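You operate a simulated robot arm through the tools that you are given. There is no shell and no other tool. Be economical: measure what you need, move in short steps, check, and stop when the job is done.

You are at the controls of a simulated two-armed robot. One attempt, no reset.

Task
Put the black cup from the left half of the grey work bench on the green disc. Then take the brass square tray and put it on the top of the yellow-marked table. Then put two of the grey rubber pads from the top of the blue-marked table on the right half of the grey work bench. Then put the blue jar on the right half of the grey work bench. Then put one of the small brown moulds from the carrying tray on the red rubber slab. Then open the lid of the vacuum box. Do these in the order given. Set down upright: black cup, blue jar.

It is judged by the outcome, as a careful person would: the job done as asked, and still so three seconds after it is handed in. It fails if anything else is knocked over, pushed out of place, dropped, spilled or broken. A push-on lid holds only when it is set on centred and level and pressed home; a screw cap is set on level and turned clockwise until tight.

Robot
Two 7-joint arms with two-finger parallel grippers on one trunk, on a base that drives. Base frame: it is fixed to the floor where the robot stands at the start and does not move with it; the origin is under the middle of the robot, x ahead of it, y to its left, z up; the surface under the hand at the start is at about z = 850. Lengths are in mm, angles in degrees, forces in N, time in s.
The left shoulder is at the start at [70, 130, 1237], the right one opposite. With the tool pointing down near the work surface each hand reaches from about 100 to 500 mm from the robot's upright axis, wherever it stands, measured 20 degrees to its own side. Places, roughly: black cup (5x5x5 cm) [500, 200, 900]; blue jar [500, 0, 1000]; brass square tray (8x8x3 cm) [2500, -100, 800]; green disc (6x6x1 cm) [-1400, 1000, 800]; grey rubber pad (5x5x2 cm) [2500, 300, 800]; lid of the vacuum box [700, -200, 900]; red rubber slab (16x16x2 cm) [-1500, 1200, 800]; right half of the grey work bench [700, -1000, 800]; small brown mould (6x10x4 cm) [-2000, -300, 800]; top of the yellow-marked table [4700, 300, 800]. Payload 1.57 kg a hand.
The tool frame of a hand sits at the grasp point between the pads (the TCP): z along the fingers, y along the line on which they close. The tips reach 30 mm beyond it. Largest opening 80 mm; finger width 17, thickness 12; the body of the gripper, 40 by 82 mm, starts 80 mm behind the TCP.
Orientation is that of the tool frame in the base frame, as a unit quaternion [x, y, z, w]. With the fingers straight down and closing along the base's y, the tool's x points along the base's -x, its y along +y and its z along -z.

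Tools
- The arms move only by the tool apply_moves. It takes "left_motion", "right_motion" or both (then of equal length, played together; a hand with none holds still); each is a list of rows, each an object of numbers (a shift or turn left out is 0, a gripper value left out holds the last): "dx", "dy", "dz": the shift along the tool's x, y, z in units of 200 mm (1.0 is 200 mm); "rx", "ry", "rz": the turn, a rotation vector about the tool's x, y, z in units of 180 degrees (1.0 is 180 degrees); "gripper": the finger opening in m, from 0 to 0.08. In form: [{"dx": .., "dy": .., "dz": .., "rx": .., "ry": .., "rz": .., "gripper": ..}, ...]. A call has 1 to 10 rows; each row is the pose to reach, as a shift and turn from the pose commanded when the call began, along the tool's axes at that moment. A call with a number of a shift or a turn outside -1 to 1 is refused whole. A row lasts 0.2 s, in which the tool goes at most 50 mm and 8.6 degrees; a call with a longer step from one row to the next is refused whole, and so is a gripper value outside its range. Where a pose cannot be reached the arm comes as near as it can. A force on the tool above 40 N (or 10 N above the force at the start of the call, whichever is more), or a blocked arm, ends the call early, and 0.2 s more pass. The fingers move at their own pace (about 108 mm/s each) and stop on an object; they squeeze with about 29 N. The grip force told is the motor's: it shows also when the fingers shut on nothing. Time passes only in rows, and 0.2 s behind the last, so rows that repeat a pose let the fingers close. It gives the time, the measured TCP pose, the force on the tool (base axes), the opening and the grip force at its end, in the units of the frame above (readings bear some noise), with the torque about the TCP (base axes, N m) and any sound that the robot's microphone picked up.
- Cameras (640 x 400 px; columns grow to the right, rows downward): "scene" is now at [130.7, -19.1, 1450.6]; the picture's right is [-0.23, -0.97, 0.00], its down [-0.69, 0.16, -0.71] and it looks along [0.69, -0.16, -0.71] (base axes); focal length 249 px, centre (320, 200). "left" rides on the left gripper at [72, 7, -122] in its tool frame; the picture's right is [-0.09, 1.00, 0.00], its down [-0.84, -0.08, -0.54] and it looks along [-0.54, -0.05, 0.84] (tool axes); focal length 238 px, centre (320, 200). "right" rides on the right gripper at [72, -7, -122] in its tool frame; the picture's right is [0.09, 1.00, 0.00], its down [-0.84, 0.08, -0.54] and it looks along [-0.54, 0.05, 0.84] (tool axes); focal length 238 px, centre (320, 200). There is no depth. A picture from a camera that has moved, and an enlarged one, comes with that camera's place and axes in the base frame and with its lens.
- get_image(camera): a new picture of that camera. No time passes.
- raise_lower(by): slides the trunk up (or, below 0, down) by that many mm; the arms and the scene camera ride with it, the base frame stays. It gives what a move gives, with no picture.
- roll_base(legs): drives the robot by 1 to 6 legs, each [ahead, left, turn to the left] in mm, mm and degrees, along the robot's own axes; the way and the turn of a leg run together, so that a leg with both is an arc; at most 1500 mm and 180 degrees a leg. The arms and the cameras ride along, it lands a little off, and it stops where it bumps. It gives what a move gives.
- pan_tilt(pan, tilt): turns the head with the scene camera to pan (to the left, within 86 degrees either way) and tilt (down, from -29 to 69), counted from straight ahead of the robot. It gives what a move gives.
- zoom(camera, box): a new picture of the part [left, top, right, bottom] of that camera's present view, enlarged. No time passes.
- sign_off(): hands the job in; it is judged then, once.

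Go step by step. Nothing tells you exact positions but the pictures and the camera data: compare them with the known pose of the tool, close in by small moves and look again before you grip or let go. The budget is 196 turns and 172 pictures, counting those below and the enlarged ones. Unless the task says otherwise, let go and move clear before handing in.

The tools are called after "Call:" as a command line: name --argument value ..., lists and objects as JSON in quotes. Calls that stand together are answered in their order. apply_moves: Moves the arms, as the interface text tells. Its arguments: {"type":"object","properties":{"left_motion":{"type":"array","items":{"type":"object","properties":{"dx":{"type":"number"},"dy":{"type":"number"},"dz":{"type":"number"},"rx":{"type":"number"},"ry":{"type":"number"},"rz":{"type":"number"},"gripper":{"type":"number"}}}},"right_motion":{"type":"array","items":{"type":"object","properties":{"dx":{"type":"number"},"dy":{"type":"number"},"dz":{"type":"number"},"rx":{"type":"number"},"ry":{"type":"number"},"rz":{"type":"number"},"gripper":{"type":"number"}}}}},"required":[]} The other tools are called the same way: raise_lower (by) slides the trunk up or down; roll_base (legs) drives the base; pan_tilt (pan, tilt) turns the head that bears the scene camera; get_image (camera) takes a picture; zoom (camera, box) takes an enlarged picture of a part of a camera's view; sign_off () hands the job in.

At the start:

```text
clock: 0.0
left_tcp_pos: [357.9, 82.3, 1153.1]
left_tcp_rot: [-0.001, 1.0, 0.0, 0.0]
left_force: [-0.1, -0.4, 0.2]
left_wrist_torque: [0.01, -0.01, -0.05]
left_gripper_width: 79.9
left_gripper_force: 0.1
right_tcp_pos: [331.4, -204.6, 1172.1]
right_tcp_rot: [0.0, 1.0, 0.0, 0.001]
right_force: [-0.1, -0.4, 0.4]
right_wrist_torque: [0.02, 0.02, 0.0]
right_gripper_width: 80.1
right_gripper_force: 0.1
trunk travel left (down, up): [-875.0, 65.0]
robot x, y, heading: [0.5, 1.0, -0.1]
head pan, tilt: [-13.2, 45.0]
```

scene: 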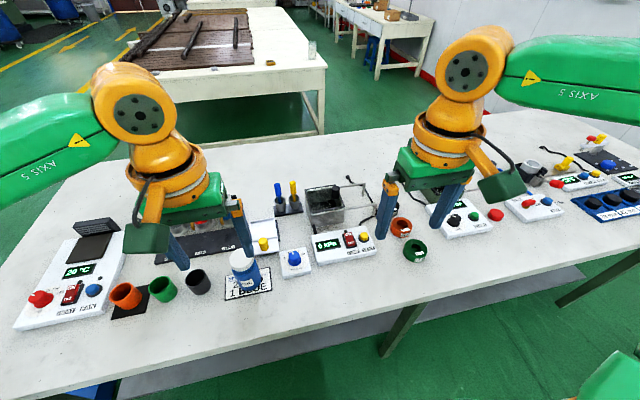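
right: 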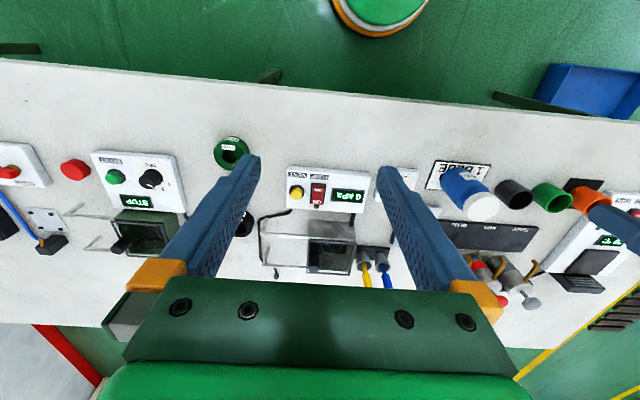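
left: 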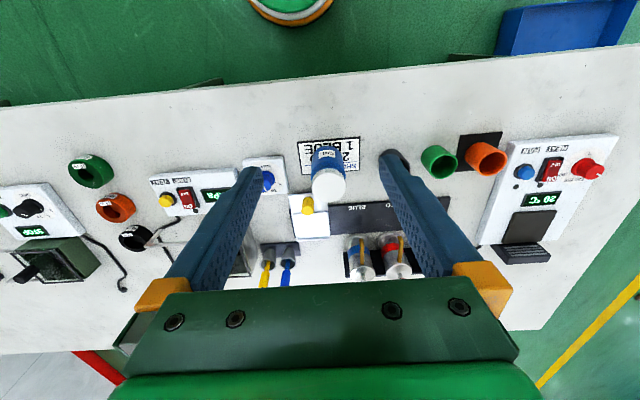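

I see the bench in front; the black cup appears to be at about [482, 205]. I'll take closer looks before moving.

Call:
zoom --camera "scene" --box '[0, 180, 320, 380]'

Call:
zoom --camera "scene" --box '[260, 120, 640, 360]'

```text
2.00 times, centred on (160, 280) of scene
camera zoom: at [130.7, -19.1, 1450.6], right [-0.23, -0.97, 0.0], down [-0.69, 0.16, -0.71], along [0.69, -0.16, -0.71], focal length 497 px, centre (640, 40)
```

zoom: 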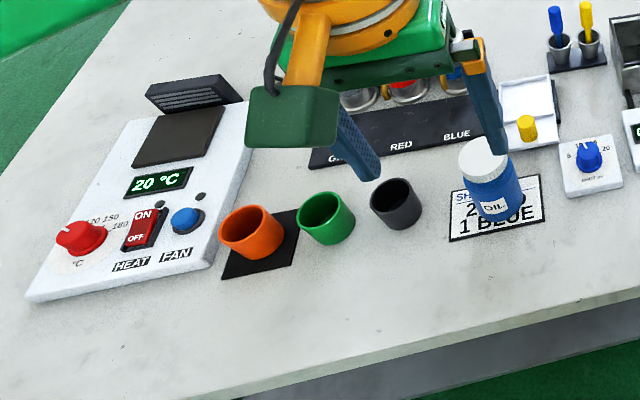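

```text
1.67 times, centred on (450, 240) of scene
camera zoom: at [130.7, -19.1, 1450.6], right [-0.23, -0.97, 0.0], down [-0.69, 0.16, -0.71], along [0.69, -0.16, -0.71], focal length 414 px, centre (103, 133)
```

zoom: 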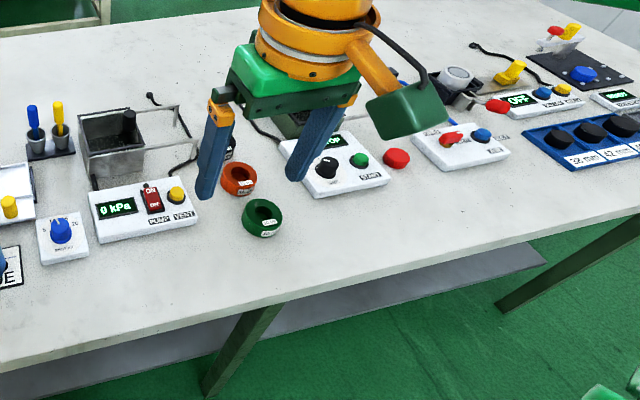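

The black cup's neighbours are the green cup (about 83 mm to its left) and the jar. I'll move the left hand over the black cup, still high, and look.

Call:
apply_moves --left_motion '[{"dx": -0.2, "dy": 0.15, "gripper": 0.068}, {"dx": -0.4, "dy": 0.3}, {"dx": -0.6, "dy": 0.45}, {"dx": -0.62, "dy": 0.615}, {"dx": -0.62, "dy": 0.615, "dz": 0.2}, {"dx": -0.62, "dy": 0.615, "dz": 0.4}, {"dx": -0.62, "dy": 0.615, "dz": 0.5}, {"dx": -0.62, "dy": 0.615, "dz": 0.5}]'

Call:
get_image --camera "left"

```text
clock: 1.8
left_tcp_pos: [481.6, 206.5, 1051.5]
left_tcp_rot: [-0.001, 1.0, 0.001, 0.0]
left_force: [0.3, 0.3, 0.5]
left_wrist_torque: [0.0, -0.02, -0.01]
left_gripper_width: 68.0
left_gripper_force: 0.0
left hand out of reach, approached as far as the arm can: row 4
right_tcp_pos: [331.1, -205.6, 1170.9]
right_tcp_rot: [0.0, 1.0, -0.001, 0.0]
right_force: [0.5, 0.3, 0.6]
right_wrist_torque: [-0.03, -0.01, 0.01]
right_gripper_width: 80.1
right_gripper_force: 0.0
trunk travel left (down, up): [-875.0, 65.0]
robot x, y, heading: [0.7, -1.5, 0.1]
head pan, tilt: [-13.2, 45.0]
```

```text
166 pictures are left
camera left: at [408.8, 213.0, 1172.1], right [0.09, 1.0, 0.0], down [0.84, -0.08, 0.54], along [0.54, -0.05, -0.84], focal length 238 px, centre (320, 200)
```

left: 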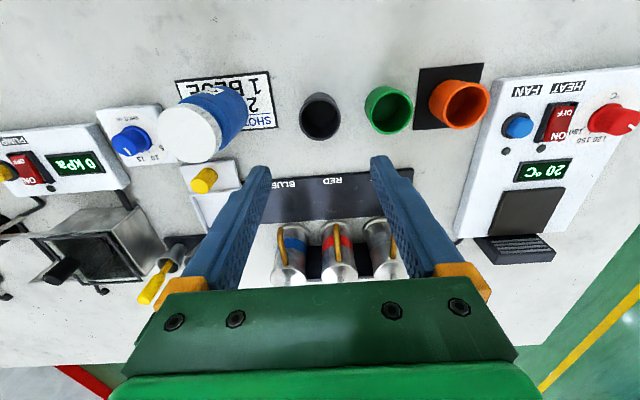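

The cup is right below at about [478, 208]. I'll descend and grip.

Call:
apply_moves --left_motion '[{"dx": 0.015, "dy": 0.008, "dz": 0.2, "gripper": 0.066}, {"dx": 0.015, "dy": 0.008, "dz": 0.4}, {"dx": 0.015, "dy": 0.008, "dz": 0.5}]'

Call:
get_image --camera "left"

Call:
get_image --camera "scene"

```text
clock: 2.6
left_tcp_pos: [478.9, 208.5, 952.1]
left_tcp_rot: [-0.002, 1.0, 0.001, -0.001]
left_force: [0.4, 0.4, 0.5]
left_wrist_torque: [0.03, -0.03, 0.01]
left_gripper_width: 66.0
left_gripper_force: 0.0
right_tcp_pos: [333.1, -205.5, 1169.8]
right_tcp_rot: [0.0, 1.0, 0.0, 0.001]
right_force: [0.0, -0.1, -0.6]
right_wrist_torque: [-0.01, 0.01, 0.02]
right_gripper_width: 79.9
right_gripper_force: 0.1
trunk travel left (down, up): [-875.0, 65.0]
robot x, y, heading: [-3.0, 0.9, -0.0]
head pan, tilt: [-13.2, 45.0]
```

```text
165 pictures are left
camera left: at [405.4, 214.9, 1072.9], right [0.09, 1.0, 0.0], down [0.84, -0.08, 0.54], along [0.54, -0.05, -0.84], focal length 238 px, centre (320, 200)
```

left: 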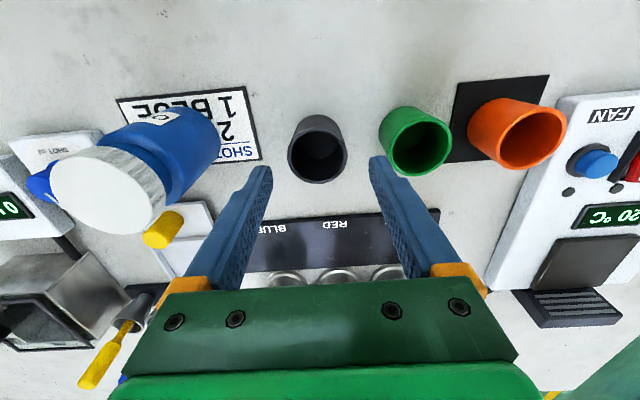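

```text
164 pictures are left
camera scene: at [130.9, -19.3, 1450.6], right [-0.23, -0.97, 0.0], down [-0.69, 0.16, -0.71], along [0.69, -0.16, -0.71], focal length 249 px, centre (320, 200)
```

scene: 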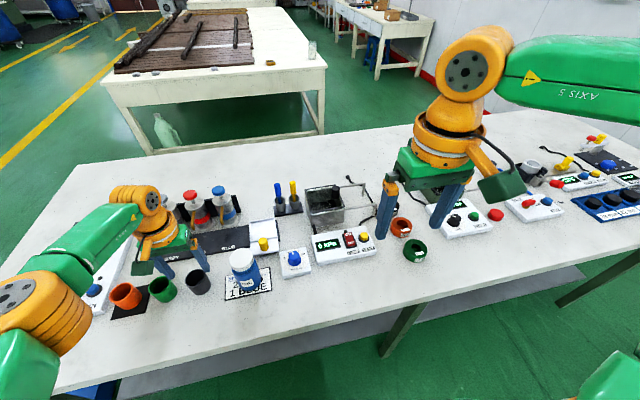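

Aligned over the black cup. Descend to z≈888 and close.

Call:
apply_moves --left_motion '[{"dy": -0.008, "dz": 0.15}, {"dy": -0.008, "dz": 0.25}, {"dy": -0.008, "dz": 0.32}, {"dy": -0.008, "dz": 0.32, "gripper": 0.03}, {"dy": -0.008, "dz": 0.32, "gripper": 0.03}, {"dy": -0.008, "dz": 0.32, "gripper": 0.03}]'

Call:
get_image --camera "left"

```text
clock: 4.0
left_tcp_pos: [468.0, 199.7, 895.0]
left_tcp_rot: [-0.001, 1.0, 0.0, 0.001]
left_force: [0.5, 0.2, 9.5]
left_wrist_torque: [0.0, -0.11, 0.0]
left_gripper_width: 43.3
left_gripper_force: 29.1
left hand out of reach, approached as far as the arm can: row 2, 3, 4, 5, 6
right_tcp_pos: [329.6, -205.5, 1171.7]
right_tcp_rot: [0.001, 1.0, 0.0, 0.001]
right_force: [-0.6, 0.7, 0.4]
right_wrist_torque: [0.0, -0.04, 0.02]
right_gripper_width: 80.0
right_gripper_force: 0.2
trunk travel left (down, up): [-875.0, 65.0]
robot x, y, heading: [-0.7, -2.1, 0.0]
head pan, tilt: [-13.2, 45.0]
```

```text
163 pictures are left
camera left: at [396.2, 205.6, 1014.5], right [0.09, 1.0, 0.0], down [0.83, -0.08, 0.55], along [0.54, -0.05, -0.84], focal length 238 px, centre (320, 200)
```

left: 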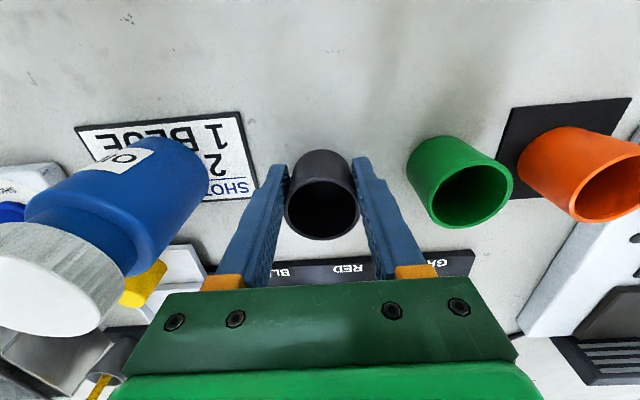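

The reach ran short by about 10 mm, so the grip is off-centre. I'll release, rise and drive a little nearer.

Call:
apply_moves --left_motion '[{"gripper": 0.066}, {"gripper": 0.066}, {"dz": -0.15}, {"dz": -0.4}, {"dz": -0.5}]'

Call:
roll_base --legs '[[50, 0, 0]]'

Call:
get_image --camera "left"

```text
clock: 5.2
left_tcp_pos: [469.9, 198.9, 994.3]
left_tcp_rot: [-0.001, 1.0, 0.0, 0.0]
left_force: [0.6, 0.1, -0.2]
left_wrist_torque: [0.01, 0.02, 0.0]
left_gripper_width: 65.9
left_gripper_force: 0.0
right_tcp_pos: [331.6, -206.6, 1171.2]
right_tcp_rot: [0.001, 1.0, 0.0, 0.0]
right_force: [-0.3, 0.1, 0.0]
right_wrist_torque: [0.0, -0.01, -0.01]
right_gripper_width: 80.2
right_gripper_force: 0.0
trunk travel left (down, up): [-875.0, 65.0]
robot x, y, heading: [1.4, -0.5, 0.1]
head pan, tilt: [-13.2, 45.0]
```

```text
clock: 6.1
left_tcp_pos: [513.6, 200.4, 997.8]
left_tcp_rot: [-0.003, 1.0, 0.0, 0.005]
left_force: [-0.2, -0.2, 0.5]
left_wrist_torque: [0.0, -0.05, -0.01]
left_gripper_width: 66.2
left_gripper_force: 0.1
right_tcp_pos: [373.3, -204.6, 1172.9]
right_tcp_rot: [0.001, 1.0, 0.0, 0.005]
right_force: [-1.1, -0.7, 1.3]
right_wrist_torque: [0.0, -0.1, 0.01]
right_gripper_width: 79.8
right_gripper_force: 0.1
trunk travel left (down, up): [-875.0, 65.0]
robot x, y, heading: [48.8, 3.2, 0.0]
head pan, tilt: [-13.2, 45.0]
```

```text
162 pictures are left
camera left: at [439.3, 205.9, 1117.0], right [0.09, 1.0, 0.0], down [0.83, -0.07, 0.55], along [0.55, -0.05, -0.84], focal length 238 px, centre (320, 200)
```

left: 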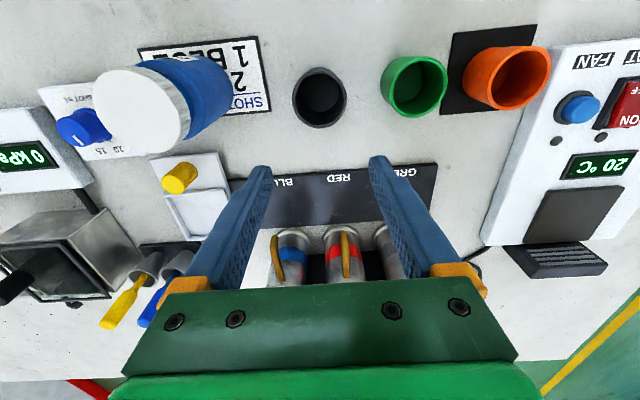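

Now in better reach. Align over the cup and check again.

Call:
apply_moves --left_motion '[{"dx": 0.165, "dy": 0.015}, {"dx": 0.165, "dy": 0.015, "dz": 0.2}, {"dx": 0.165, "dy": 0.015, "dz": 0.22}]'

Call:
get_image --camera "left"

```text
clock: 6.9
left_tcp_pos: [487.3, 202.0, 947.6]
left_tcp_rot: [-0.001, 1.0, 0.0, 0.0]
left_force: [-0.2, 0.4, -0.1]
left_wrist_torque: [0.04, -0.01, 0.05]
left_gripper_width: 66.2
left_gripper_force: 0.0
right_tcp_pos: [382.9, -205.5, 1170.5]
right_tcp_rot: [0.0, 1.0, 0.0, 0.0]
right_force: [0.0, 0.0, 0.7]
right_wrist_torque: [0.01, 0.02, 0.01]
right_gripper_width: 79.9
right_gripper_force: 0.1
trunk travel left (down, up): [-875.0, 65.0]
robot x, y, heading: [50.7, -1.5, -0.1]
head pan, tilt: [-13.2, 45.0]
```

```text
161 pictures are left
camera left: at [415.0, 208.8, 1068.7], right [0.09, 1.0, 0.0], down [0.84, -0.08, 0.54], along [0.54, -0.05, -0.84], focal length 238 px, centre (320, 200)
```

left: 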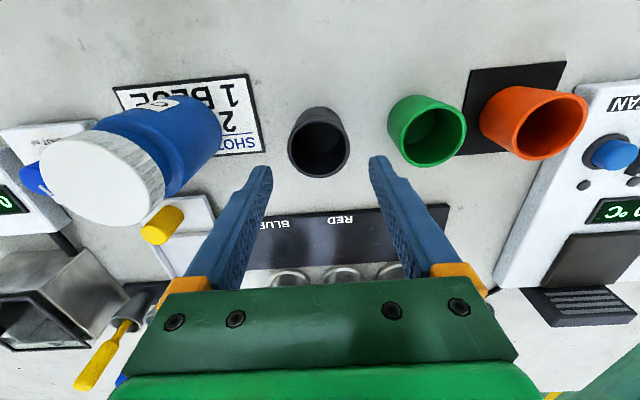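

Call:
apply_moves --left_motion '[{"dx": 0.03, "dz": 0.15}, {"dx": 0.03, "dz": 0.25}, {"dx": 0.03, "dz": 0.3}, {"dx": 0.03, "dz": 0.3, "gripper": 0.03}, {"dx": 0.03, "dz": 0.3, "gripper": 0.03}, {"dx": 0.03, "dz": 0.3, "gripper": 0.03}]'

Call:
get_image --camera "left"

```text
clock: 8.3
left_tcp_pos: [480.9, 202.5, 889.8]
left_tcp_rot: [-0.001, 1.0, 0.0, 0.0]
left_force: [-0.6, 0.1, -0.1]
left_wrist_torque: [-0.05, 0.01, -0.02]
left_gripper_width: 46.7
left_gripper_force: 29.4
right_tcp_pos: [382.2, -205.3, 1172.0]
right_tcp_rot: [0.001, 1.0, 0.001, 0.001]
right_force: [0.2, 0.6, -0.3]
right_wrist_torque: [0.02, 0.0, 0.0]
right_gripper_width: 80.1
right_gripper_force: 0.1
trunk travel left (down, up): [-875.0, 65.0]
robot x, y, heading: [49.0, 3.1, -0.1]
head pan, tilt: [-13.2, 45.0]
```

```text
160 pictures are left
camera left: at [408.3, 209.2, 1009.8], right [0.09, 1.0, 0.0], down [0.84, -0.07, 0.54], along [0.54, -0.05, -0.84], focal length 238 px, centre (320, 200)
```

left: 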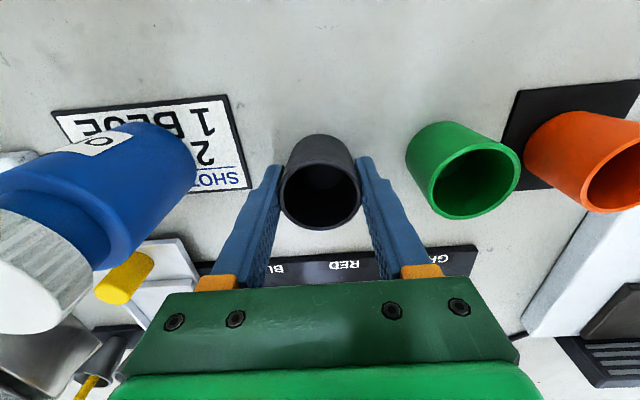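

The cup is gripped (46.7 mm). Lift straight up, pull the hand in, then back off and look around.

Call:
apply_moves --left_motion '[{"dz": -0.2}, {"dz": -0.45}, {"dz": -0.7}, {"dz": -0.9}, {"dx": 0.2, "dz": -0.95}, {"dx": 0.4, "dz": -0.95}, {"dx": 0.6, "dz": -0.95}]'

Call:
pan_tilt --pan 86 --tilt 25

Call:
get_image --camera "scene"

Call:
get_image --camera "left"

```text
clock: 9.9
left_tcp_pos: [357.0, 202.1, 1081.8]
left_tcp_rot: [-0.003, 1.0, 0.0, 0.001]
left_force: [-0.3, 0.9, -0.5]
left_wrist_torque: [-0.02, -0.02, 0.01]
left_gripper_width: 46.6
left_gripper_force: 29.1
right_tcp_pos: [381.4, -205.6, 1171.0]
right_tcp_rot: [0.001, 1.0, 0.0, 0.001]
right_force: [0.3, -0.2, 0.5]
right_wrist_torque: [-0.02, -0.01, 0.03]
right_gripper_width: 79.8
right_gripper_force: 0.0
trunk travel left (down, up): [-875.0, 65.0]
robot x, y, heading: [52.5, -0.6, -0.1]
head pan, tilt: [-13.2, 45.0]
```

```text
clock: 11.7
left_tcp_pos: [358.4, 201.7, 1081.8]
left_tcp_rot: [-0.002, 1.0, 0.0, 0.0]
left_force: [0.2, -0.4, -0.5]
left_wrist_torque: [0.0, -0.02, 0.03]
left_gripper_width: 46.9
left_gripper_force: 29.0
right_tcp_pos: [381.7, -205.3, 1171.9]
right_tcp_rot: [0.001, 1.0, 0.0, 0.0]
right_force: [0.2, 0.4, -0.1]
right_wrist_torque: [-0.01, 0.04, 0.02]
right_gripper_width: 79.9
right_gripper_force: 0.0
trunk travel left (down, up): [-875.0, 65.0]
robot x, y, heading: [49.2, 0.1, 0.2]
head pan, tilt: [85.9, 25.0]
```

```text
159 pictures are left
camera scene: at [107.9, 91.5, 1481.2], right [1.0, -0.07, 0.0], down [-0.03, -0.42, -0.91], along [0.06, 0.9, -0.42], focal length 249 px, centre (320, 200)
```

scene: 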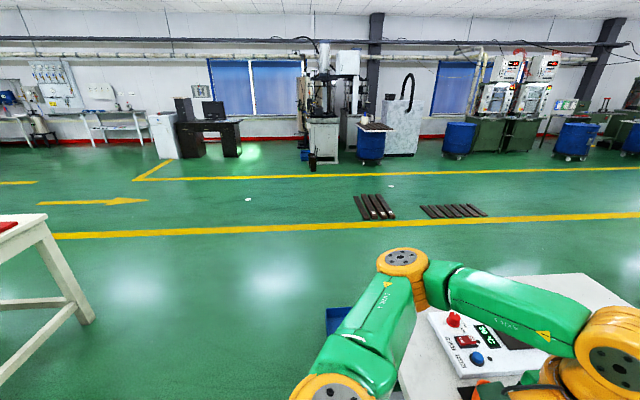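

```text
158 pictures are left
camera left: at [286.6, 208.7, 1201.6], right [0.09, 1.0, 0.0], down [0.84, -0.07, 0.54], along [0.54, -0.05, -0.84], focal length 238 px, centre (320, 200)
```

left: 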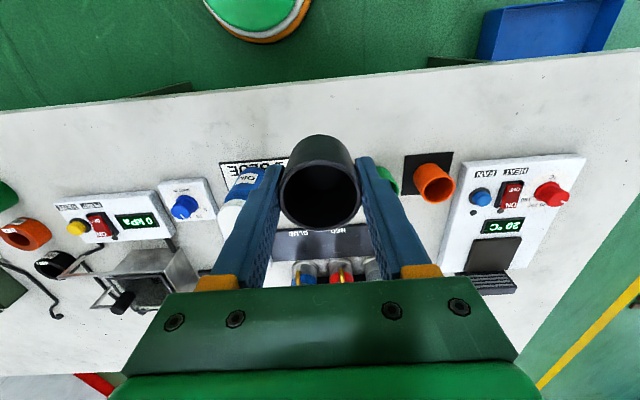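

The table with the red slab is behind on the left (edge near x≈-1390). I'll back off and turn left to look that way.

Call:
roll_base --legs '[[-400, 0, 0], [0, 0, 100]]'

Call:
pan_tilt --pan 55 --tilt 25

Call:
get_image --camera "scene"

```text
clock: 18.4
left_tcp_pos: [-606.9, 263.1, 1080.4]
left_tcp_rot: [0.774, -0.633, 0.0, 0.0]
left_force: [0.8, -0.3, 0.2]
left_wrist_torque: [-0.01, -0.01, -0.01]
left_gripper_width: 46.4
left_gripper_force: 29.0
right_tcp_pos: [-212.3, 365.8, 1171.0]
right_tcp_rot: [0.774, -0.634, -0.002, 0.0]
right_force: [-0.2, 0.6, 0.6]
right_wrist_torque: [0.0, -0.02, 0.01]
right_gripper_width: 79.9
right_gripper_force: 0.1
trunk travel left (down, up): [-875.0, 65.0]
robot x, y, heading: [-348.0, -0.2, 101.2]
head pan, tilt: [85.9, 25.0]
```

```text
clock: 19.4
left_tcp_pos: [-607.8, 262.8, 1081.0]
left_tcp_rot: [0.775, -0.632, 0.0, 0.0]
left_force: [-0.5, 0.5, -1.3]
left_wrist_torque: [-0.01, 0.04, 0.0]
left_gripper_width: 46.6
left_gripper_force: 28.7
right_tcp_pos: [-212.7, 365.0, 1170.3]
right_tcp_rot: [0.774, -0.634, -0.001, -0.001]
right_force: [0.0, 0.1, -0.3]
right_wrist_torque: [0.0, 0.0, 0.02]
right_gripper_width: 80.2
right_gripper_force: 0.1
trunk travel left (down, up): [-875.0, 65.0]
robot x, y, heading: [-347.5, -2.1, 101.4]
head pan, tilt: [55.0, 25.0]
```

```text
157 pictures are left
camera scene: at [-441.2, 85.6, 1481.2], right [0.4, 0.92, 0.0], down [0.39, -0.17, -0.91], along [-0.83, 0.36, -0.42], focal length 249 px, centre (320, 200)
```

scene: 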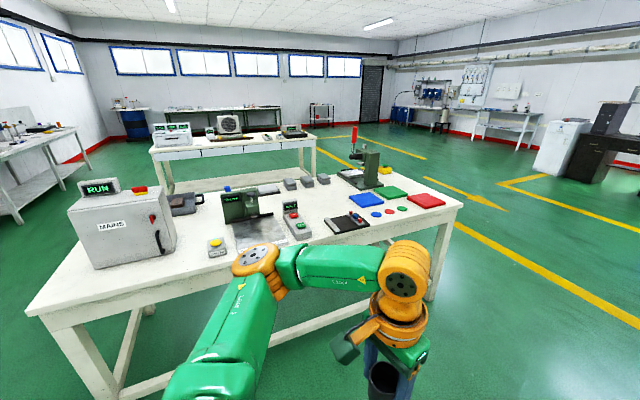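

Call:
zoom --camera "scene" --box '[270, 130, 470, 255]'

Call:
zoom --camera "scene" --box '[50, 140, 290, 290]'

```text
3.20 times, centred on (370, 192) of scene
camera zoom: at [-441.2, 85.6, 1481.2], right [0.4, 0.92, 0.0], down [0.39, -0.17, -0.91], along [-0.83, 0.36, -0.42], focal length 796 px, centre (160, 224)
```

zoom: 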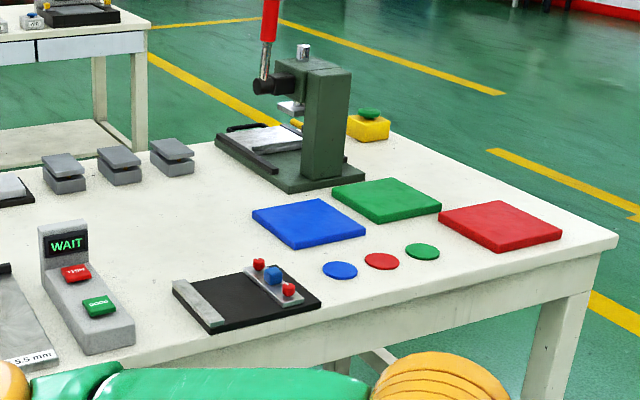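

```text
2.67 times, centred on (170, 215) of scene
camera zoom: at [-441.2, 85.6, 1481.2], right [0.4, 0.92, 0.0], down [0.39, -0.17, -0.91], along [-0.83, 0.36, -0.42], focal length 663 px, centre (720, 160)
```

zoom: 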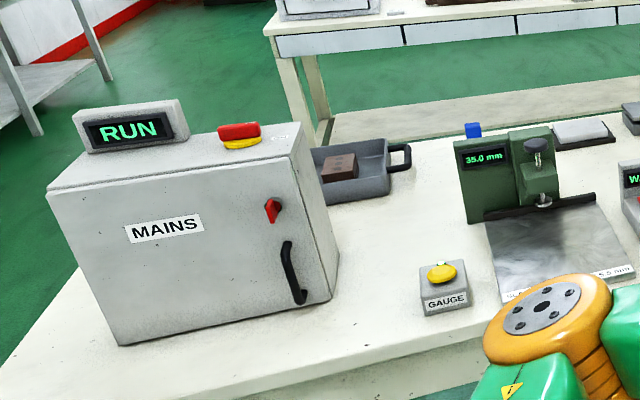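

The green disc is on the table at about [-1400, 1003], in a row: blue, red, green. I'll drive to face it squarely with the left hand.

Call:
roll_base --legs '[[0, 0, 78.6], [0, -1140, 0], [550, 0, 0]]'

Call:
pan_tilt --pan 10 --tilt 50

Call:
get_image --camera "scene"

Call:
get_image --camera "left"

```text
clock: 31.3
left_tcp_pos: [-1208.5, 913.4, 1081.9]
left_tcp_rot: [1.0, 0.004, -0.001, 0.0]
left_force: [0.2, 0.1, -0.3]
left_wrist_torque: [-0.01, 0.0, 0.01]
left_gripper_width: 46.7
left_gripper_force: 29.6
right_tcp_pos: [-1233.3, 1321.3, 1171.4]
right_tcp_rot: [1.0, 0.003, -0.002, 0.0]
right_force: [-0.1, 0.1, -0.5]
right_wrist_torque: [-0.02, 0.01, 0.0]
right_gripper_width: 80.0
right_gripper_force: 0.0
trunk travel left (down, up): [-875.0, 65.0]
robot x, y, heading: [-901.1, 1116.4, -179.8]
head pan, tilt: [55.0, 25.0]
```

```text
clock: 32.4
left_tcp_pos: [-1209.1, 913.0, 1079.9]
left_tcp_rot: [1.0, 0.005, 0.0, 0.0]
left_force: [0.0, 0.3, -0.4]
left_wrist_torque: [0.01, -0.02, 0.01]
left_gripper_width: 46.8
left_gripper_force: 28.7
right_tcp_pos: [-1235.1, 1320.7, 1172.0]
right_tcp_rot: [1.0, 0.002, -0.001, -0.001]
right_force: [0.5, -0.4, 0.2]
right_wrist_torque: [-0.01, 0.01, 0.02]
right_gripper_width: 80.1
right_gripper_force: 0.1
trunk travel left (down, up): [-875.0, 65.0]
robot x, y, heading: [-901.8, 1123.6, -179.6]
head pan, tilt: [10.0, 50.0]
```

```text
154 pictures are left
camera scene: at [-1026.8, 1102.8, 1443.7], right [-0.18, 0.98, 0.0], down [0.75, 0.14, -0.64], along [-0.63, -0.12, -0.77], focal length 249 px, centre (320, 200)
```

scene: 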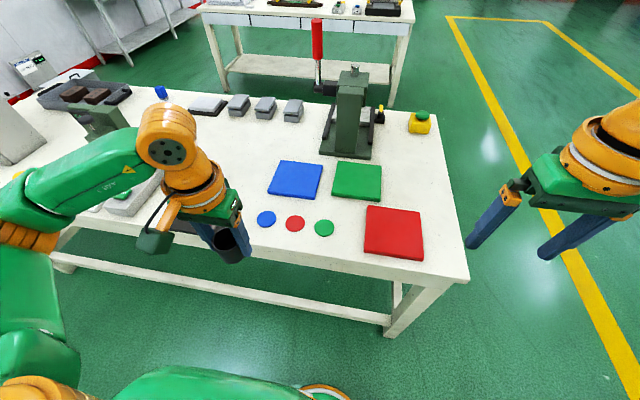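

```text
153 pictures are left
camera left: at [-1138.2, 907.3, 1201.6], right [-0.08, -1.0, 0.0], down [-0.84, 0.07, 0.54], along [-0.54, 0.05, -0.84], focal length 238 px, centre (320, 200)
```

left: 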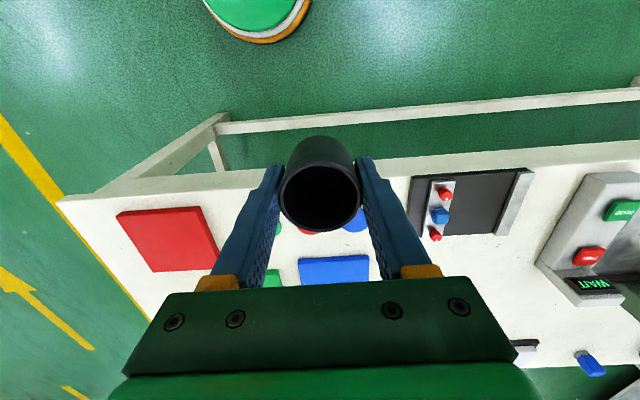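

Call:
zoom --camera "scene" --box '[220, 150, 440, 290]'

```text
2.86 times, centred on (330, 220) of scene
camera zoom: at [-1026.8, 1102.8, 1443.7], right [-0.18, 0.98, 0.0], down [0.75, 0.14, -0.64], along [-0.63, -0.12, -0.77], focal length 710 px, centre (291, 143)
```

zoom: 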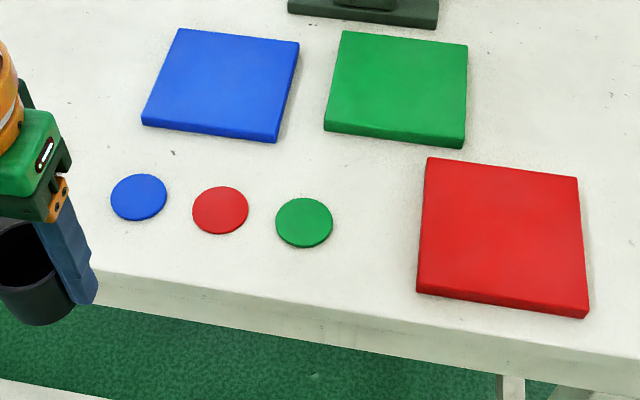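

Disc at about [-1421, 1040], top near z≈840. Drive 100 mm ahead and bring the hand near above the disc but to one side, to look.

Call:
roll_base --legs '[[90, 0, 0]]'

Call:
apply_moves --left_motion '[{"dz": 0.2}, {"dz": 0.4}, {"dz": 0.5}]'

Call:
get_image --camera "left"

Call:
get_image --camera "scene"

```text
clock: 33.5
left_tcp_pos: [-1295.2, 913.4, 1083.0]
left_tcp_rot: [1.0, 0.003, -0.003, 0.0]
left_force: [0.4, 0.4, 0.1]
left_wrist_torque: [-0.01, 0.05, 0.0]
left_gripper_width: 46.6
left_gripper_force: 28.9
right_tcp_pos: [-1320.2, 1320.3, 1173.4]
right_tcp_rot: [1.0, 0.002, -0.004, 0.001]
right_force: [1.0, 0.2, 0.6]
right_wrist_torque: [0.02, 0.03, -0.01]
right_gripper_width: 79.9
right_gripper_force: 0.1
trunk travel left (down, up): [-875.0, 65.0]
robot x, y, heading: [-991.9, 1119.1, -179.7]
head pan, tilt: [10.0, 50.0]
```

```text
clock: 34.3
left_tcp_pos: [-1299.7, 913.8, 981.6]
left_tcp_rot: [1.0, 0.003, 0.0, 0.0]
left_force: [0.0, 0.1, -0.2]
left_wrist_torque: [-0.01, 0.0, -0.01]
left_gripper_width: 46.6
left_gripper_force: 28.9
right_tcp_pos: [-1326.5, 1320.8, 1171.1]
right_tcp_rot: [1.0, 0.002, -0.001, 0.0]
right_force: [-0.1, 0.3, -0.3]
right_wrist_torque: [-0.01, -0.04, 0.01]
right_gripper_width: 80.1
right_gripper_force: 0.0
trunk travel left (down, up): [-875.0, 65.0]
robot x, y, heading: [-993.4, 1115.7, -179.7]
head pan, tilt: [10.0, 50.0]
```

```text
151 pictures are left
camera left: at [-1228.1, 907.1, 1101.9], right [-0.08, -1.0, 0.0], down [-0.84, 0.07, 0.54], along [-0.54, 0.05, -0.84], focal length 238 px, centre (320, 200)
```

left: 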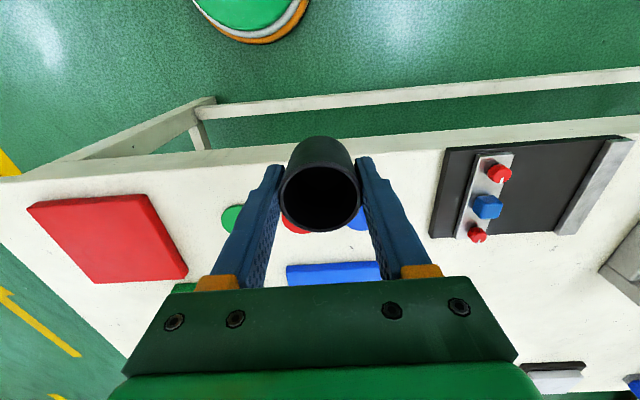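

```text
150 pictures are left
camera scene: at [-1119.0, 1102.6, 1443.6], right [-0.18, 0.98, 0.0], down [0.75, 0.14, -0.64], along [-0.63, -0.11, -0.77], focal length 249 px, centre (320, 200)
```

scene: 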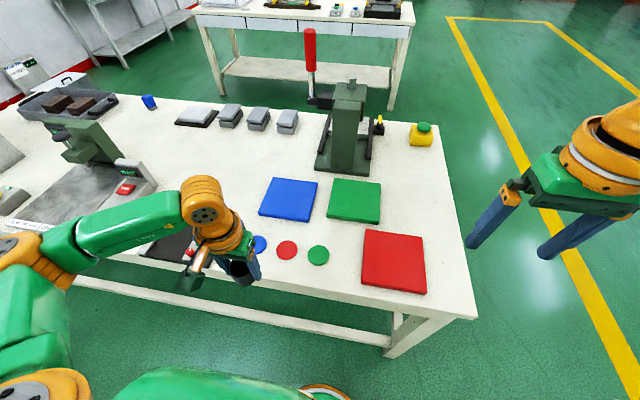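

Refined: disc about [-1424, 1038]. Move over it at z≈940 and check.

Call:
apply_moves --left_motion '[{"dx": -0.15, "dy": -0.15}, {"dx": -0.3, "dy": -0.3}, {"dx": -0.45, "dy": -0.45}, {"dx": -0.62, "dy": -0.62}, {"dx": -0.62, "dy": -0.62, "dz": 0.2}, {"dx": -0.62, "dy": -0.62, "dz": 0.25}]'

Call:
get_image --camera "left"

Call:
zoom --camera "scene" --box '[220, 180, 440, 320]'

```text
clock: 35.7
left_tcp_pos: [-1425.9, 1037.8, 929.6]
left_tcp_rot: [1.0, 0.004, -0.001, -0.001]
left_force: [0.0, 1.0, -0.2]
left_wrist_torque: [0.0, 0.03, -0.02]
left_gripper_width: 46.7
left_gripper_force: 29.1
right_tcp_pos: [-1326.1, 1320.3, 1171.3]
right_tcp_rot: [1.0, 0.001, -0.001, -0.001]
right_force: [-0.5, -1.0, 0.0]
right_wrist_torque: [-0.01, -0.03, 0.01]
right_gripper_width: 80.2
right_gripper_force: 0.1
trunk travel left (down, up): [-875.0, 65.0]
robot x, y, heading: [-993.3, 1116.0, -179.6]
head pan, tilt: [10.0, 50.0]
```

```text
149 pictures are left
camera left: at [-1354.4, 1031.2, 1049.9], right [-0.09, -1.0, 0.0], down [-0.84, 0.07, 0.54], along [-0.54, 0.05, -0.84], focal length 238 px, centre (320, 200)
```

left: 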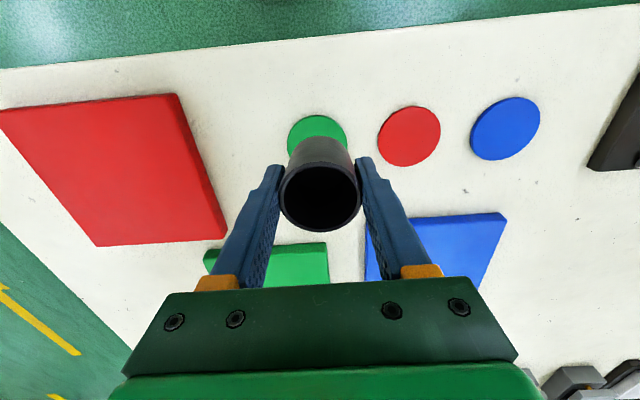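

```text
2.86 times, centred on (330, 250) of scene
camera zoom: at [-1117.8, 1101.6, 1443.7], right [-0.18, 0.98, 0.0], down [0.75, 0.14, -0.64], along [-0.63, -0.11, -0.77], focal length 710 px, centre (291, 57)
```

zoom: 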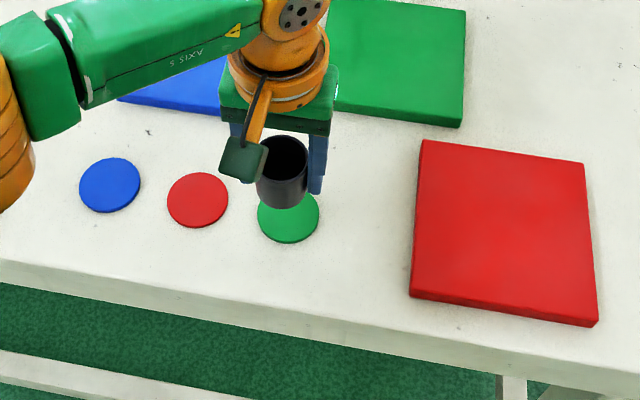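

Call:
apply_moves --left_motion '[{"dx": -0.01, "dy": -0.02, "dz": 0.08}, {"dx": -0.01, "dy": -0.02, "dz": 0.16}, {"dx": -0.01, "dy": -0.02, "dz": 0.18}]'

Call:
get_image --camera "left"

Call:
zoom --camera "scene" --box '[260, 210, 380, 286]'

```text
clock: 36.5
left_tcp_pos: [-1428.3, 1041.1, 895.0]
left_tcp_rot: [1.0, 0.004, 0.0, 0.0]
left_force: [-0.9, -0.7, -0.9]
left_wrist_torque: [0.02, -0.01, -0.01]
left_gripper_width: 46.5
left_gripper_force: 28.7
right_tcp_pos: [-1326.4, 1319.6, 1171.2]
right_tcp_rot: [1.0, 0.002, -0.001, 0.0]
right_force: [0.6, 0.4, -1.1]
right_wrist_torque: [0.01, 0.0, 0.0]
right_gripper_width: 80.2
right_gripper_force: 0.0
trunk travel left (down, up): [-875.0, 65.0]
robot x, y, heading: [-991.7, 1116.3, -179.7]
head pan, tilt: [10.0, 50.0]
```

```text
147 pictures are left
camera left: at [-1356.5, 1034.6, 1015.7], right [-0.08, -1.0, 0.0], down [-0.84, 0.07, 0.54], along [-0.54, 0.05, -0.84], focal length 238 px, centre (320, 200)
```

left: 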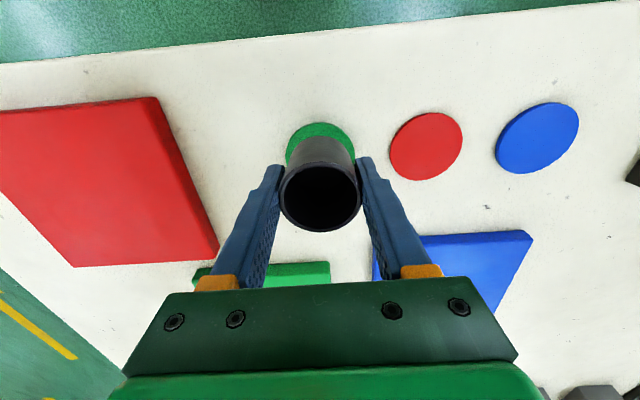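

```text
5.26 times, centred on (320, 248) of scene
camera zoom: at [-1118.0, 1102.7, 1443.7], right [-0.18, 0.98, 0.0], down [0.75, 0.14, -0.64], along [-0.63, -0.12, -0.77], focal length 1309 px, centre (320, -53)
```

zoom: 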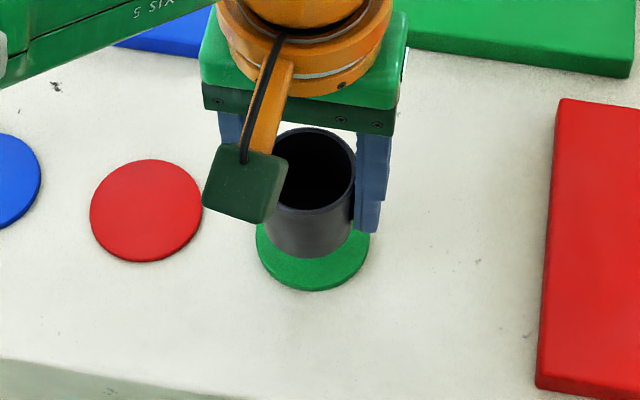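

Well centred. Lower gently until contact.

Call:
apply_moves --left_motion '[{"dz": 0.03}, {"dz": 0.05}, {"dz": 0.05}]'

Call:
zoom --camera "scene" --box '[260, 210, 380, 286]'

```text
clock: 37.3
left_tcp_pos: [-1429.9, 1042.1, 884.6]
left_tcp_rot: [1.0, 0.005, 0.0, -0.001]
left_force: [0.6, -0.3, -0.7]
left_wrist_torque: [-0.02, 0.0, -0.01]
left_gripper_width: 46.8
left_gripper_force: 29.4
right_tcp_pos: [-1326.6, 1320.9, 1171.4]
right_tcp_rot: [1.0, 0.002, -0.001, 0.0]
right_force: [0.2, -0.4, -0.6]
right_wrist_torque: [0.0, 0.01, 0.05]
right_gripper_width: 79.9
right_gripper_force: 0.1
trunk travel left (down, up): [-875.0, 65.0]
robot x, y, heading: [-993.1, 1116.5, -179.8]
head pan, tilt: [10.0, 50.0]
```

```text
5.26 times, centred on (320, 248) of scene
camera zoom: at [-1118.0, 1102.7, 1443.7], right [-0.18, 0.98, 0.0], down [0.75, 0.14, -0.64], along [-0.63, -0.12, -0.77], focal length 1309 px, centre (320, -53)
```

zoom: 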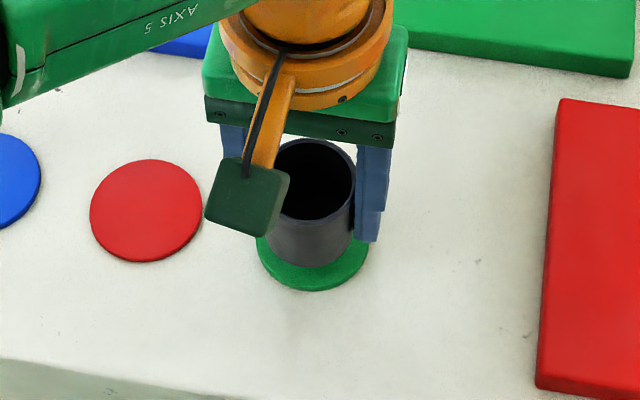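

Call:
apply_moves --left_motion '[{"dz": 0.015}, {"dz": 0.025}, {"dz": 0.025}]'

Call:
apply_moves --left_motion '[{"dz": 0.01}, {"dz": 0.015}, {"dz": 0.015}]'

Call:
zoom --camera "scene" --box '[260, 210, 380, 286]'

```text
clock: 38.1
left_tcp_pos: [-1428.6, 1040.9, 880.1]
left_tcp_rot: [1.0, 0.003, 0.0, 0.0]
left_force: [0.6, -1.3, 0.3]
left_wrist_torque: [-0.01, 0.01, -0.02]
left_gripper_width: 46.9
left_gripper_force: 28.4
right_tcp_pos: [-1326.0, 1320.9, 1170.5]
right_tcp_rot: [1.0, 0.002, -0.001, 0.0]
right_force: [0.1, -0.6, -0.1]
right_wrist_torque: [0.01, 0.02, 0.05]
right_gripper_width: 79.9
right_gripper_force: 0.1
trunk travel left (down, up): [-875.0, 65.0]
robot x, y, heading: [-992.6, 1118.2, -179.7]
head pan, tilt: [10.0, 50.0]
```

```text
clock: 38.9
left_tcp_pos: [-1427.0, 1039.9, 877.1]
left_tcp_rot: [1.0, 0.003, -0.001, 0.0]
left_force: [0.0, -0.1, -1.0]
left_wrist_torque: [0.01, 0.01, -0.02]
left_gripper_width: 46.6
left_gripper_force: 28.6
right_tcp_pos: [-1325.8, 1321.2, 1171.5]
right_tcp_rot: [1.0, 0.002, 0.0, 0.0]
right_force: [-0.2, -0.5, 0.3]
right_wrist_torque: [-0.05, -0.03, 0.0]
right_gripper_width: 80.0
right_gripper_force: 0.1
trunk travel left (down, up): [-875.0, 65.0]
robot x, y, heading: [-991.2, 1116.6, -179.6]
head pan, tilt: [10.0, 50.0]
```

```text
5.26 times, centred on (320, 248) of scene
camera zoom: at [-1118.0, 1102.7, 1443.7], right [-0.18, 0.98, 0.0], down [0.75, 0.14, -0.64], along [-0.63, -0.12, -0.77], focal length 1309 px, centre (320, -53)
```

zoom: 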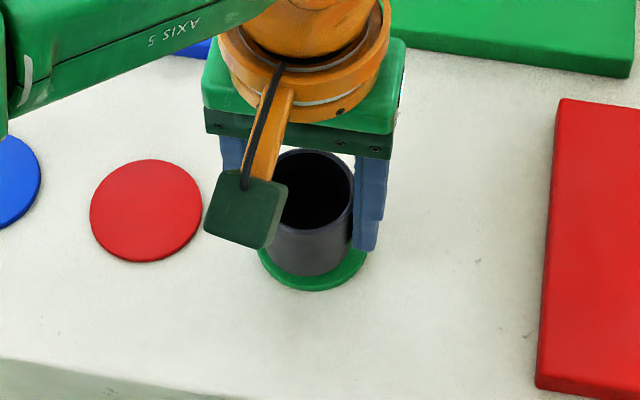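

Almost down (front edge at row 276). A few more millimetres.

Call:
apply_moves --left_motion '[{"dz": 0.008}, {"dz": 0.015}, {"dz": 0.015}]'

Call:
apply_moves --left_motion '[{"dz": 0.008}, {"dz": 0.015}, {"dz": 0.015}]'

Call:
zoom --camera "scene" --box '[260, 210, 380, 286]'

```text
clock: 39.7
left_tcp_pos: [-1428.2, 1039.7, 874.1]
left_tcp_rot: [1.0, 0.004, 0.0, 0.0]
left_force: [0.4, 0.3, -0.8]
left_wrist_torque: [-0.03, 0.01, -0.01]
left_gripper_width: 46.4
left_gripper_force: 29.2
right_tcp_pos: [-1325.7, 1321.5, 1169.9]
right_tcp_rot: [1.0, 0.002, -0.001, 0.0]
right_force: [-0.1, 0.3, -1.1]
right_wrist_torque: [0.0, 0.0, -0.01]
right_gripper_width: 79.9
right_gripper_force: 0.0
trunk travel left (down, up): [-875.0, 65.0]
robot x, y, heading: [-995.0, 1118.2, -179.7]
head pan, tilt: [10.0, 50.0]
```

```text
clock: 40.5
left_tcp_pos: [-1428.2, 1041.4, 870.3]
left_tcp_rot: [1.0, 0.003, -0.001, -0.001]
left_force: [-0.3, 0.4, -0.4]
left_wrist_torque: [-0.01, -0.03, -0.01]
left_gripper_width: 46.5
left_gripper_force: 28.6
right_tcp_pos: [-1325.5, 1319.8, 1170.5]
right_tcp_rot: [1.0, 0.001, -0.001, 0.0]
right_force: [-0.5, 0.2, 0.2]
right_wrist_torque: [-0.02, -0.01, 0.0]
right_gripper_width: 80.1
right_gripper_force: 0.2
trunk travel left (down, up): [-875.0, 65.0]
robot x, y, heading: [-992.2, 1115.1, -179.8]
head pan, tilt: [10.0, 50.0]
```

```text
5.26 times, centred on (320, 248) of scene
camera zoom: at [-1118.0, 1102.7, 1443.7], right [-0.18, 0.98, 0.0], down [0.75, 0.14, -0.64], along [-0.63, -0.11, -0.77], focal length 1309 px, centre (320, -53)
```

zoom: 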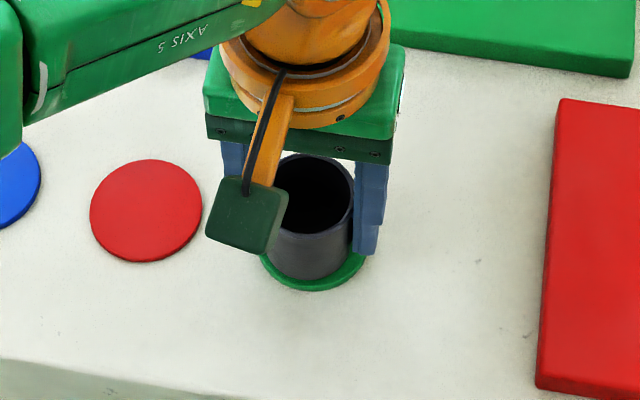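

Call:
apply_moves --left_motion '[{"dz": 0.01}, {"dz": 0.015}, {"dz": 0.015}]'

Call:
apply_moves --left_motion '[{"dz": 0.01}, {"dz": 0.015}, {"dz": 0.015}]'

Call:
zoom --camera "scene" --box '[260, 210, 380, 286]'

```text
clock: 41.3
left_tcp_pos: [-1428.7, 1040.7, 868.2]
left_tcp_rot: [1.0, 0.003, 0.0, 0.0]
left_force: [-0.1, 0.4, -0.7]
left_wrist_torque: [0.0, 0.0, 0.01]
left_gripper_width: 46.6
left_gripper_force: 29.1
right_tcp_pos: [-1327.2, 1321.9, 1172.1]
right_tcp_rot: [1.0, 0.002, -0.001, -0.001]
right_force: [-0.1, -0.5, -1.0]
right_wrist_torque: [-0.01, -0.01, 0.01]
right_gripper_width: 80.1
right_gripper_force: 0.0
trunk travel left (down, up): [-875.0, 65.0]
robot x, y, heading: [-994.3, 1118.7, -179.9]
head pan, tilt: [10.0, 50.0]
```

```text
clock: 42.1
left_tcp_pos: [-1429.2, 1040.7, 866.0]
left_tcp_rot: [1.0, 0.004, -0.001, -0.001]
left_force: [-1.6, 0.6, 2.2]
left_wrist_torque: [-0.01, 0.05, 0.03]
left_gripper_width: 46.7
left_gripper_force: 29.5
right_tcp_pos: [-1325.8, 1320.0, 1171.8]
right_tcp_rot: [1.0, 0.002, -0.001, 0.0]
right_force: [0.3, 0.1, -0.1]
right_wrist_torque: [-0.03, -0.01, -0.01]
right_gripper_width: 80.2
right_gripper_force: 0.1
trunk travel left (down, up): [-875.0, 65.0]
robot x, y, heading: [-994.3, 1119.2, -179.7]
head pan, tilt: [10.0, 50.0]
```

```text
5.26 times, centred on (320, 248) of scene
camera zoom: at [-1117.7, 1102.7, 1443.7], right [-0.18, 0.98, 0.0], down [0.75, 0.14, -0.64], along [-0.63, -0.12, -0.77], focal length 1309 px, centre (320, -53)
```

zoom: 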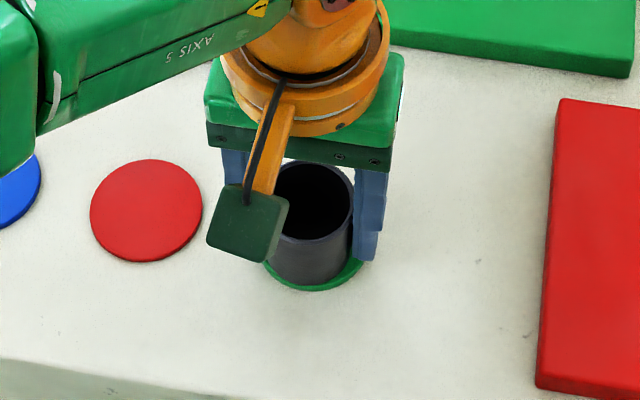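

Contact. The cup sits about 4–5 mm toward the near edge, so I'll lift slightly, shift 4 mm further and set down.

Call:
apply_moves --left_motion '[{"dz": -0.02}, {"dx": -0.022, "dz": -0.02}, {"dx": -0.022, "dz": 0.0}, {"dx": -0.022, "dz": 0.007}, {"dx": -0.022, "dz": 0.007}]'

Call:
zoom --camera "scene" --box '[260, 210, 380, 286]'

Call:
get_image --camera "left"

```text
clock: 43.3
left_tcp_pos: [-1432.3, 1042.4, 865.1]
left_tcp_rot: [1.0, 0.003, -0.001, 0.0]
left_force: [-6.0, -0.5, 15.7]
left_wrist_torque: [0.01, 0.24, 0.04]
left_gripper_width: 46.9
left_gripper_force: 29.2
right_tcp_pos: [-1324.8, 1321.1, 1171.8]
right_tcp_rot: [1.0, 0.002, -0.001, -0.001]
right_force: [0.2, -0.8, 0.1]
right_wrist_torque: [0.0, -0.04, 0.01]
right_gripper_width: 79.8
right_gripper_force: 0.0
trunk travel left (down, up): [-875.0, 65.0]
robot x, y, heading: [-990.1, 1115.8, -179.7]
head pan, tilt: [10.0, 50.0]
```

```text
5.26 times, centred on (320, 248) of scene
camera zoom: at [-1116.2, 1103.2, 1444.1], right [-0.18, 0.98, 0.0], down [0.75, 0.14, -0.64], along [-0.63, -0.12, -0.77], focal length 1309 px, centre (320, -53)
```

zoom: 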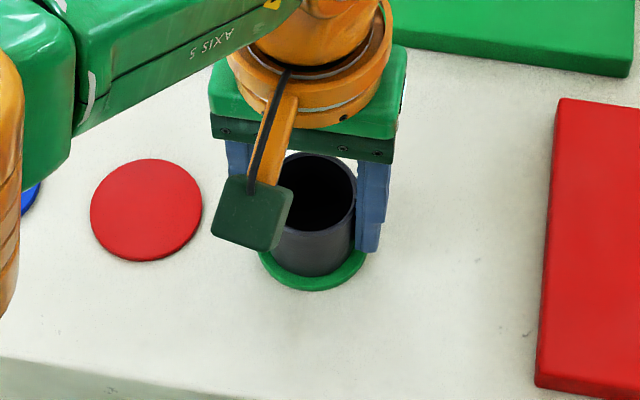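

```text
140 pictures are left
camera left: at [-1360.7, 1035.1, 985.0], right [-0.08, -1.0, 0.0], down [-0.84, 0.07, 0.55], along [-0.54, 0.05, -0.84], focal length 238 px, centre (320, 200)
```

left: 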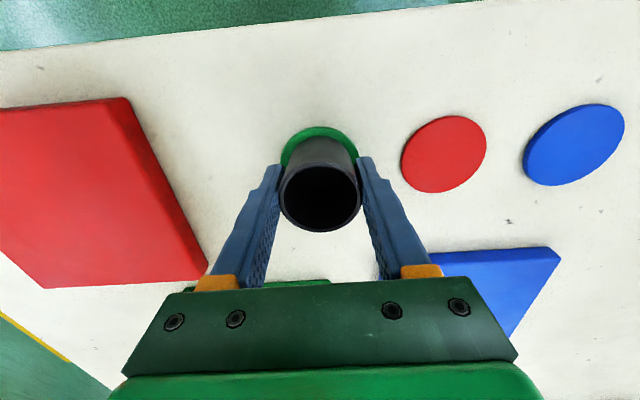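

Centred on the disc and in contact; release and rise.

Call:
apply_moves --left_motion '[{"dz": -0.007}, {"dz": -0.007, "gripper": 0.066}, {"dz": -0.007, "gripper": 0.066}, {"dz": -0.2, "gripper": 0.066}, {"dz": -0.45, "gripper": 0.066}, {"dz": -0.7}, {"dz": -0.9}]'

Call:
zoom --camera "scene" --box '[220, 180, 440, 320]'

Call:
get_image --camera "left"

```text
clock: 44.9
left_tcp_pos: [-1431.7, 1039.4, 1048.1]
left_tcp_rot: [1.0, 0.003, 0.0, 0.0]
left_force: [0.6, -0.2, 0.3]
left_wrist_torque: [0.02, -0.01, 0.0]
left_gripper_width: 66.1
left_gripper_force: 0.2
right_tcp_pos: [-1326.0, 1321.6, 1171.2]
right_tcp_rot: [1.0, 0.001, -0.001, -0.001]
right_force: [0.3, -0.4, 0.6]
right_wrist_torque: [0.0, 0.01, -0.01]
right_gripper_width: 80.1
right_gripper_force: 0.1
trunk travel left (down, up): [-875.0, 65.0]
robot x, y, heading: [-995.1, 1116.2, -179.4]
head pan, tilt: [10.0, 50.0]
```

```text
2.86 times, centred on (330, 250) of scene
camera zoom: at [-1117.4, 1102.9, 1443.7], right [-0.18, 0.98, 0.0], down [0.75, 0.14, -0.64], along [-0.63, -0.12, -0.77], focal length 710 px, centre (291, 57)
```

zoom: 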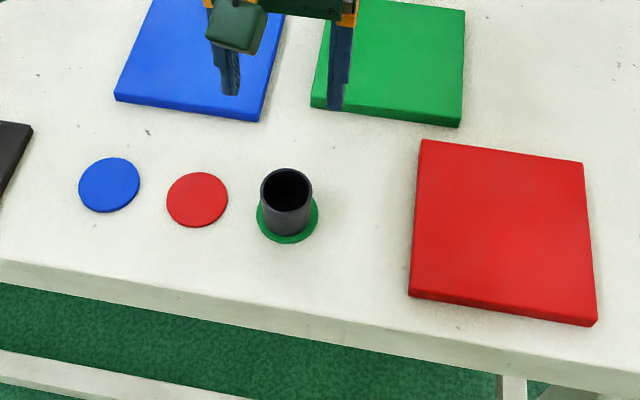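

```text
138 pictures are left
camera left: at [-1359.3, 1033.8, 1168.3], right [-0.08, -1.0, 0.0], down [-0.84, 0.07, 0.54], along [-0.54, 0.05, -0.84], focal length 238 px, centre (320, 200)
```

left: 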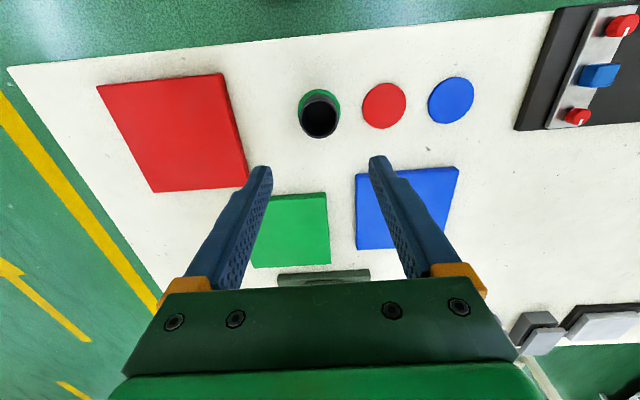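

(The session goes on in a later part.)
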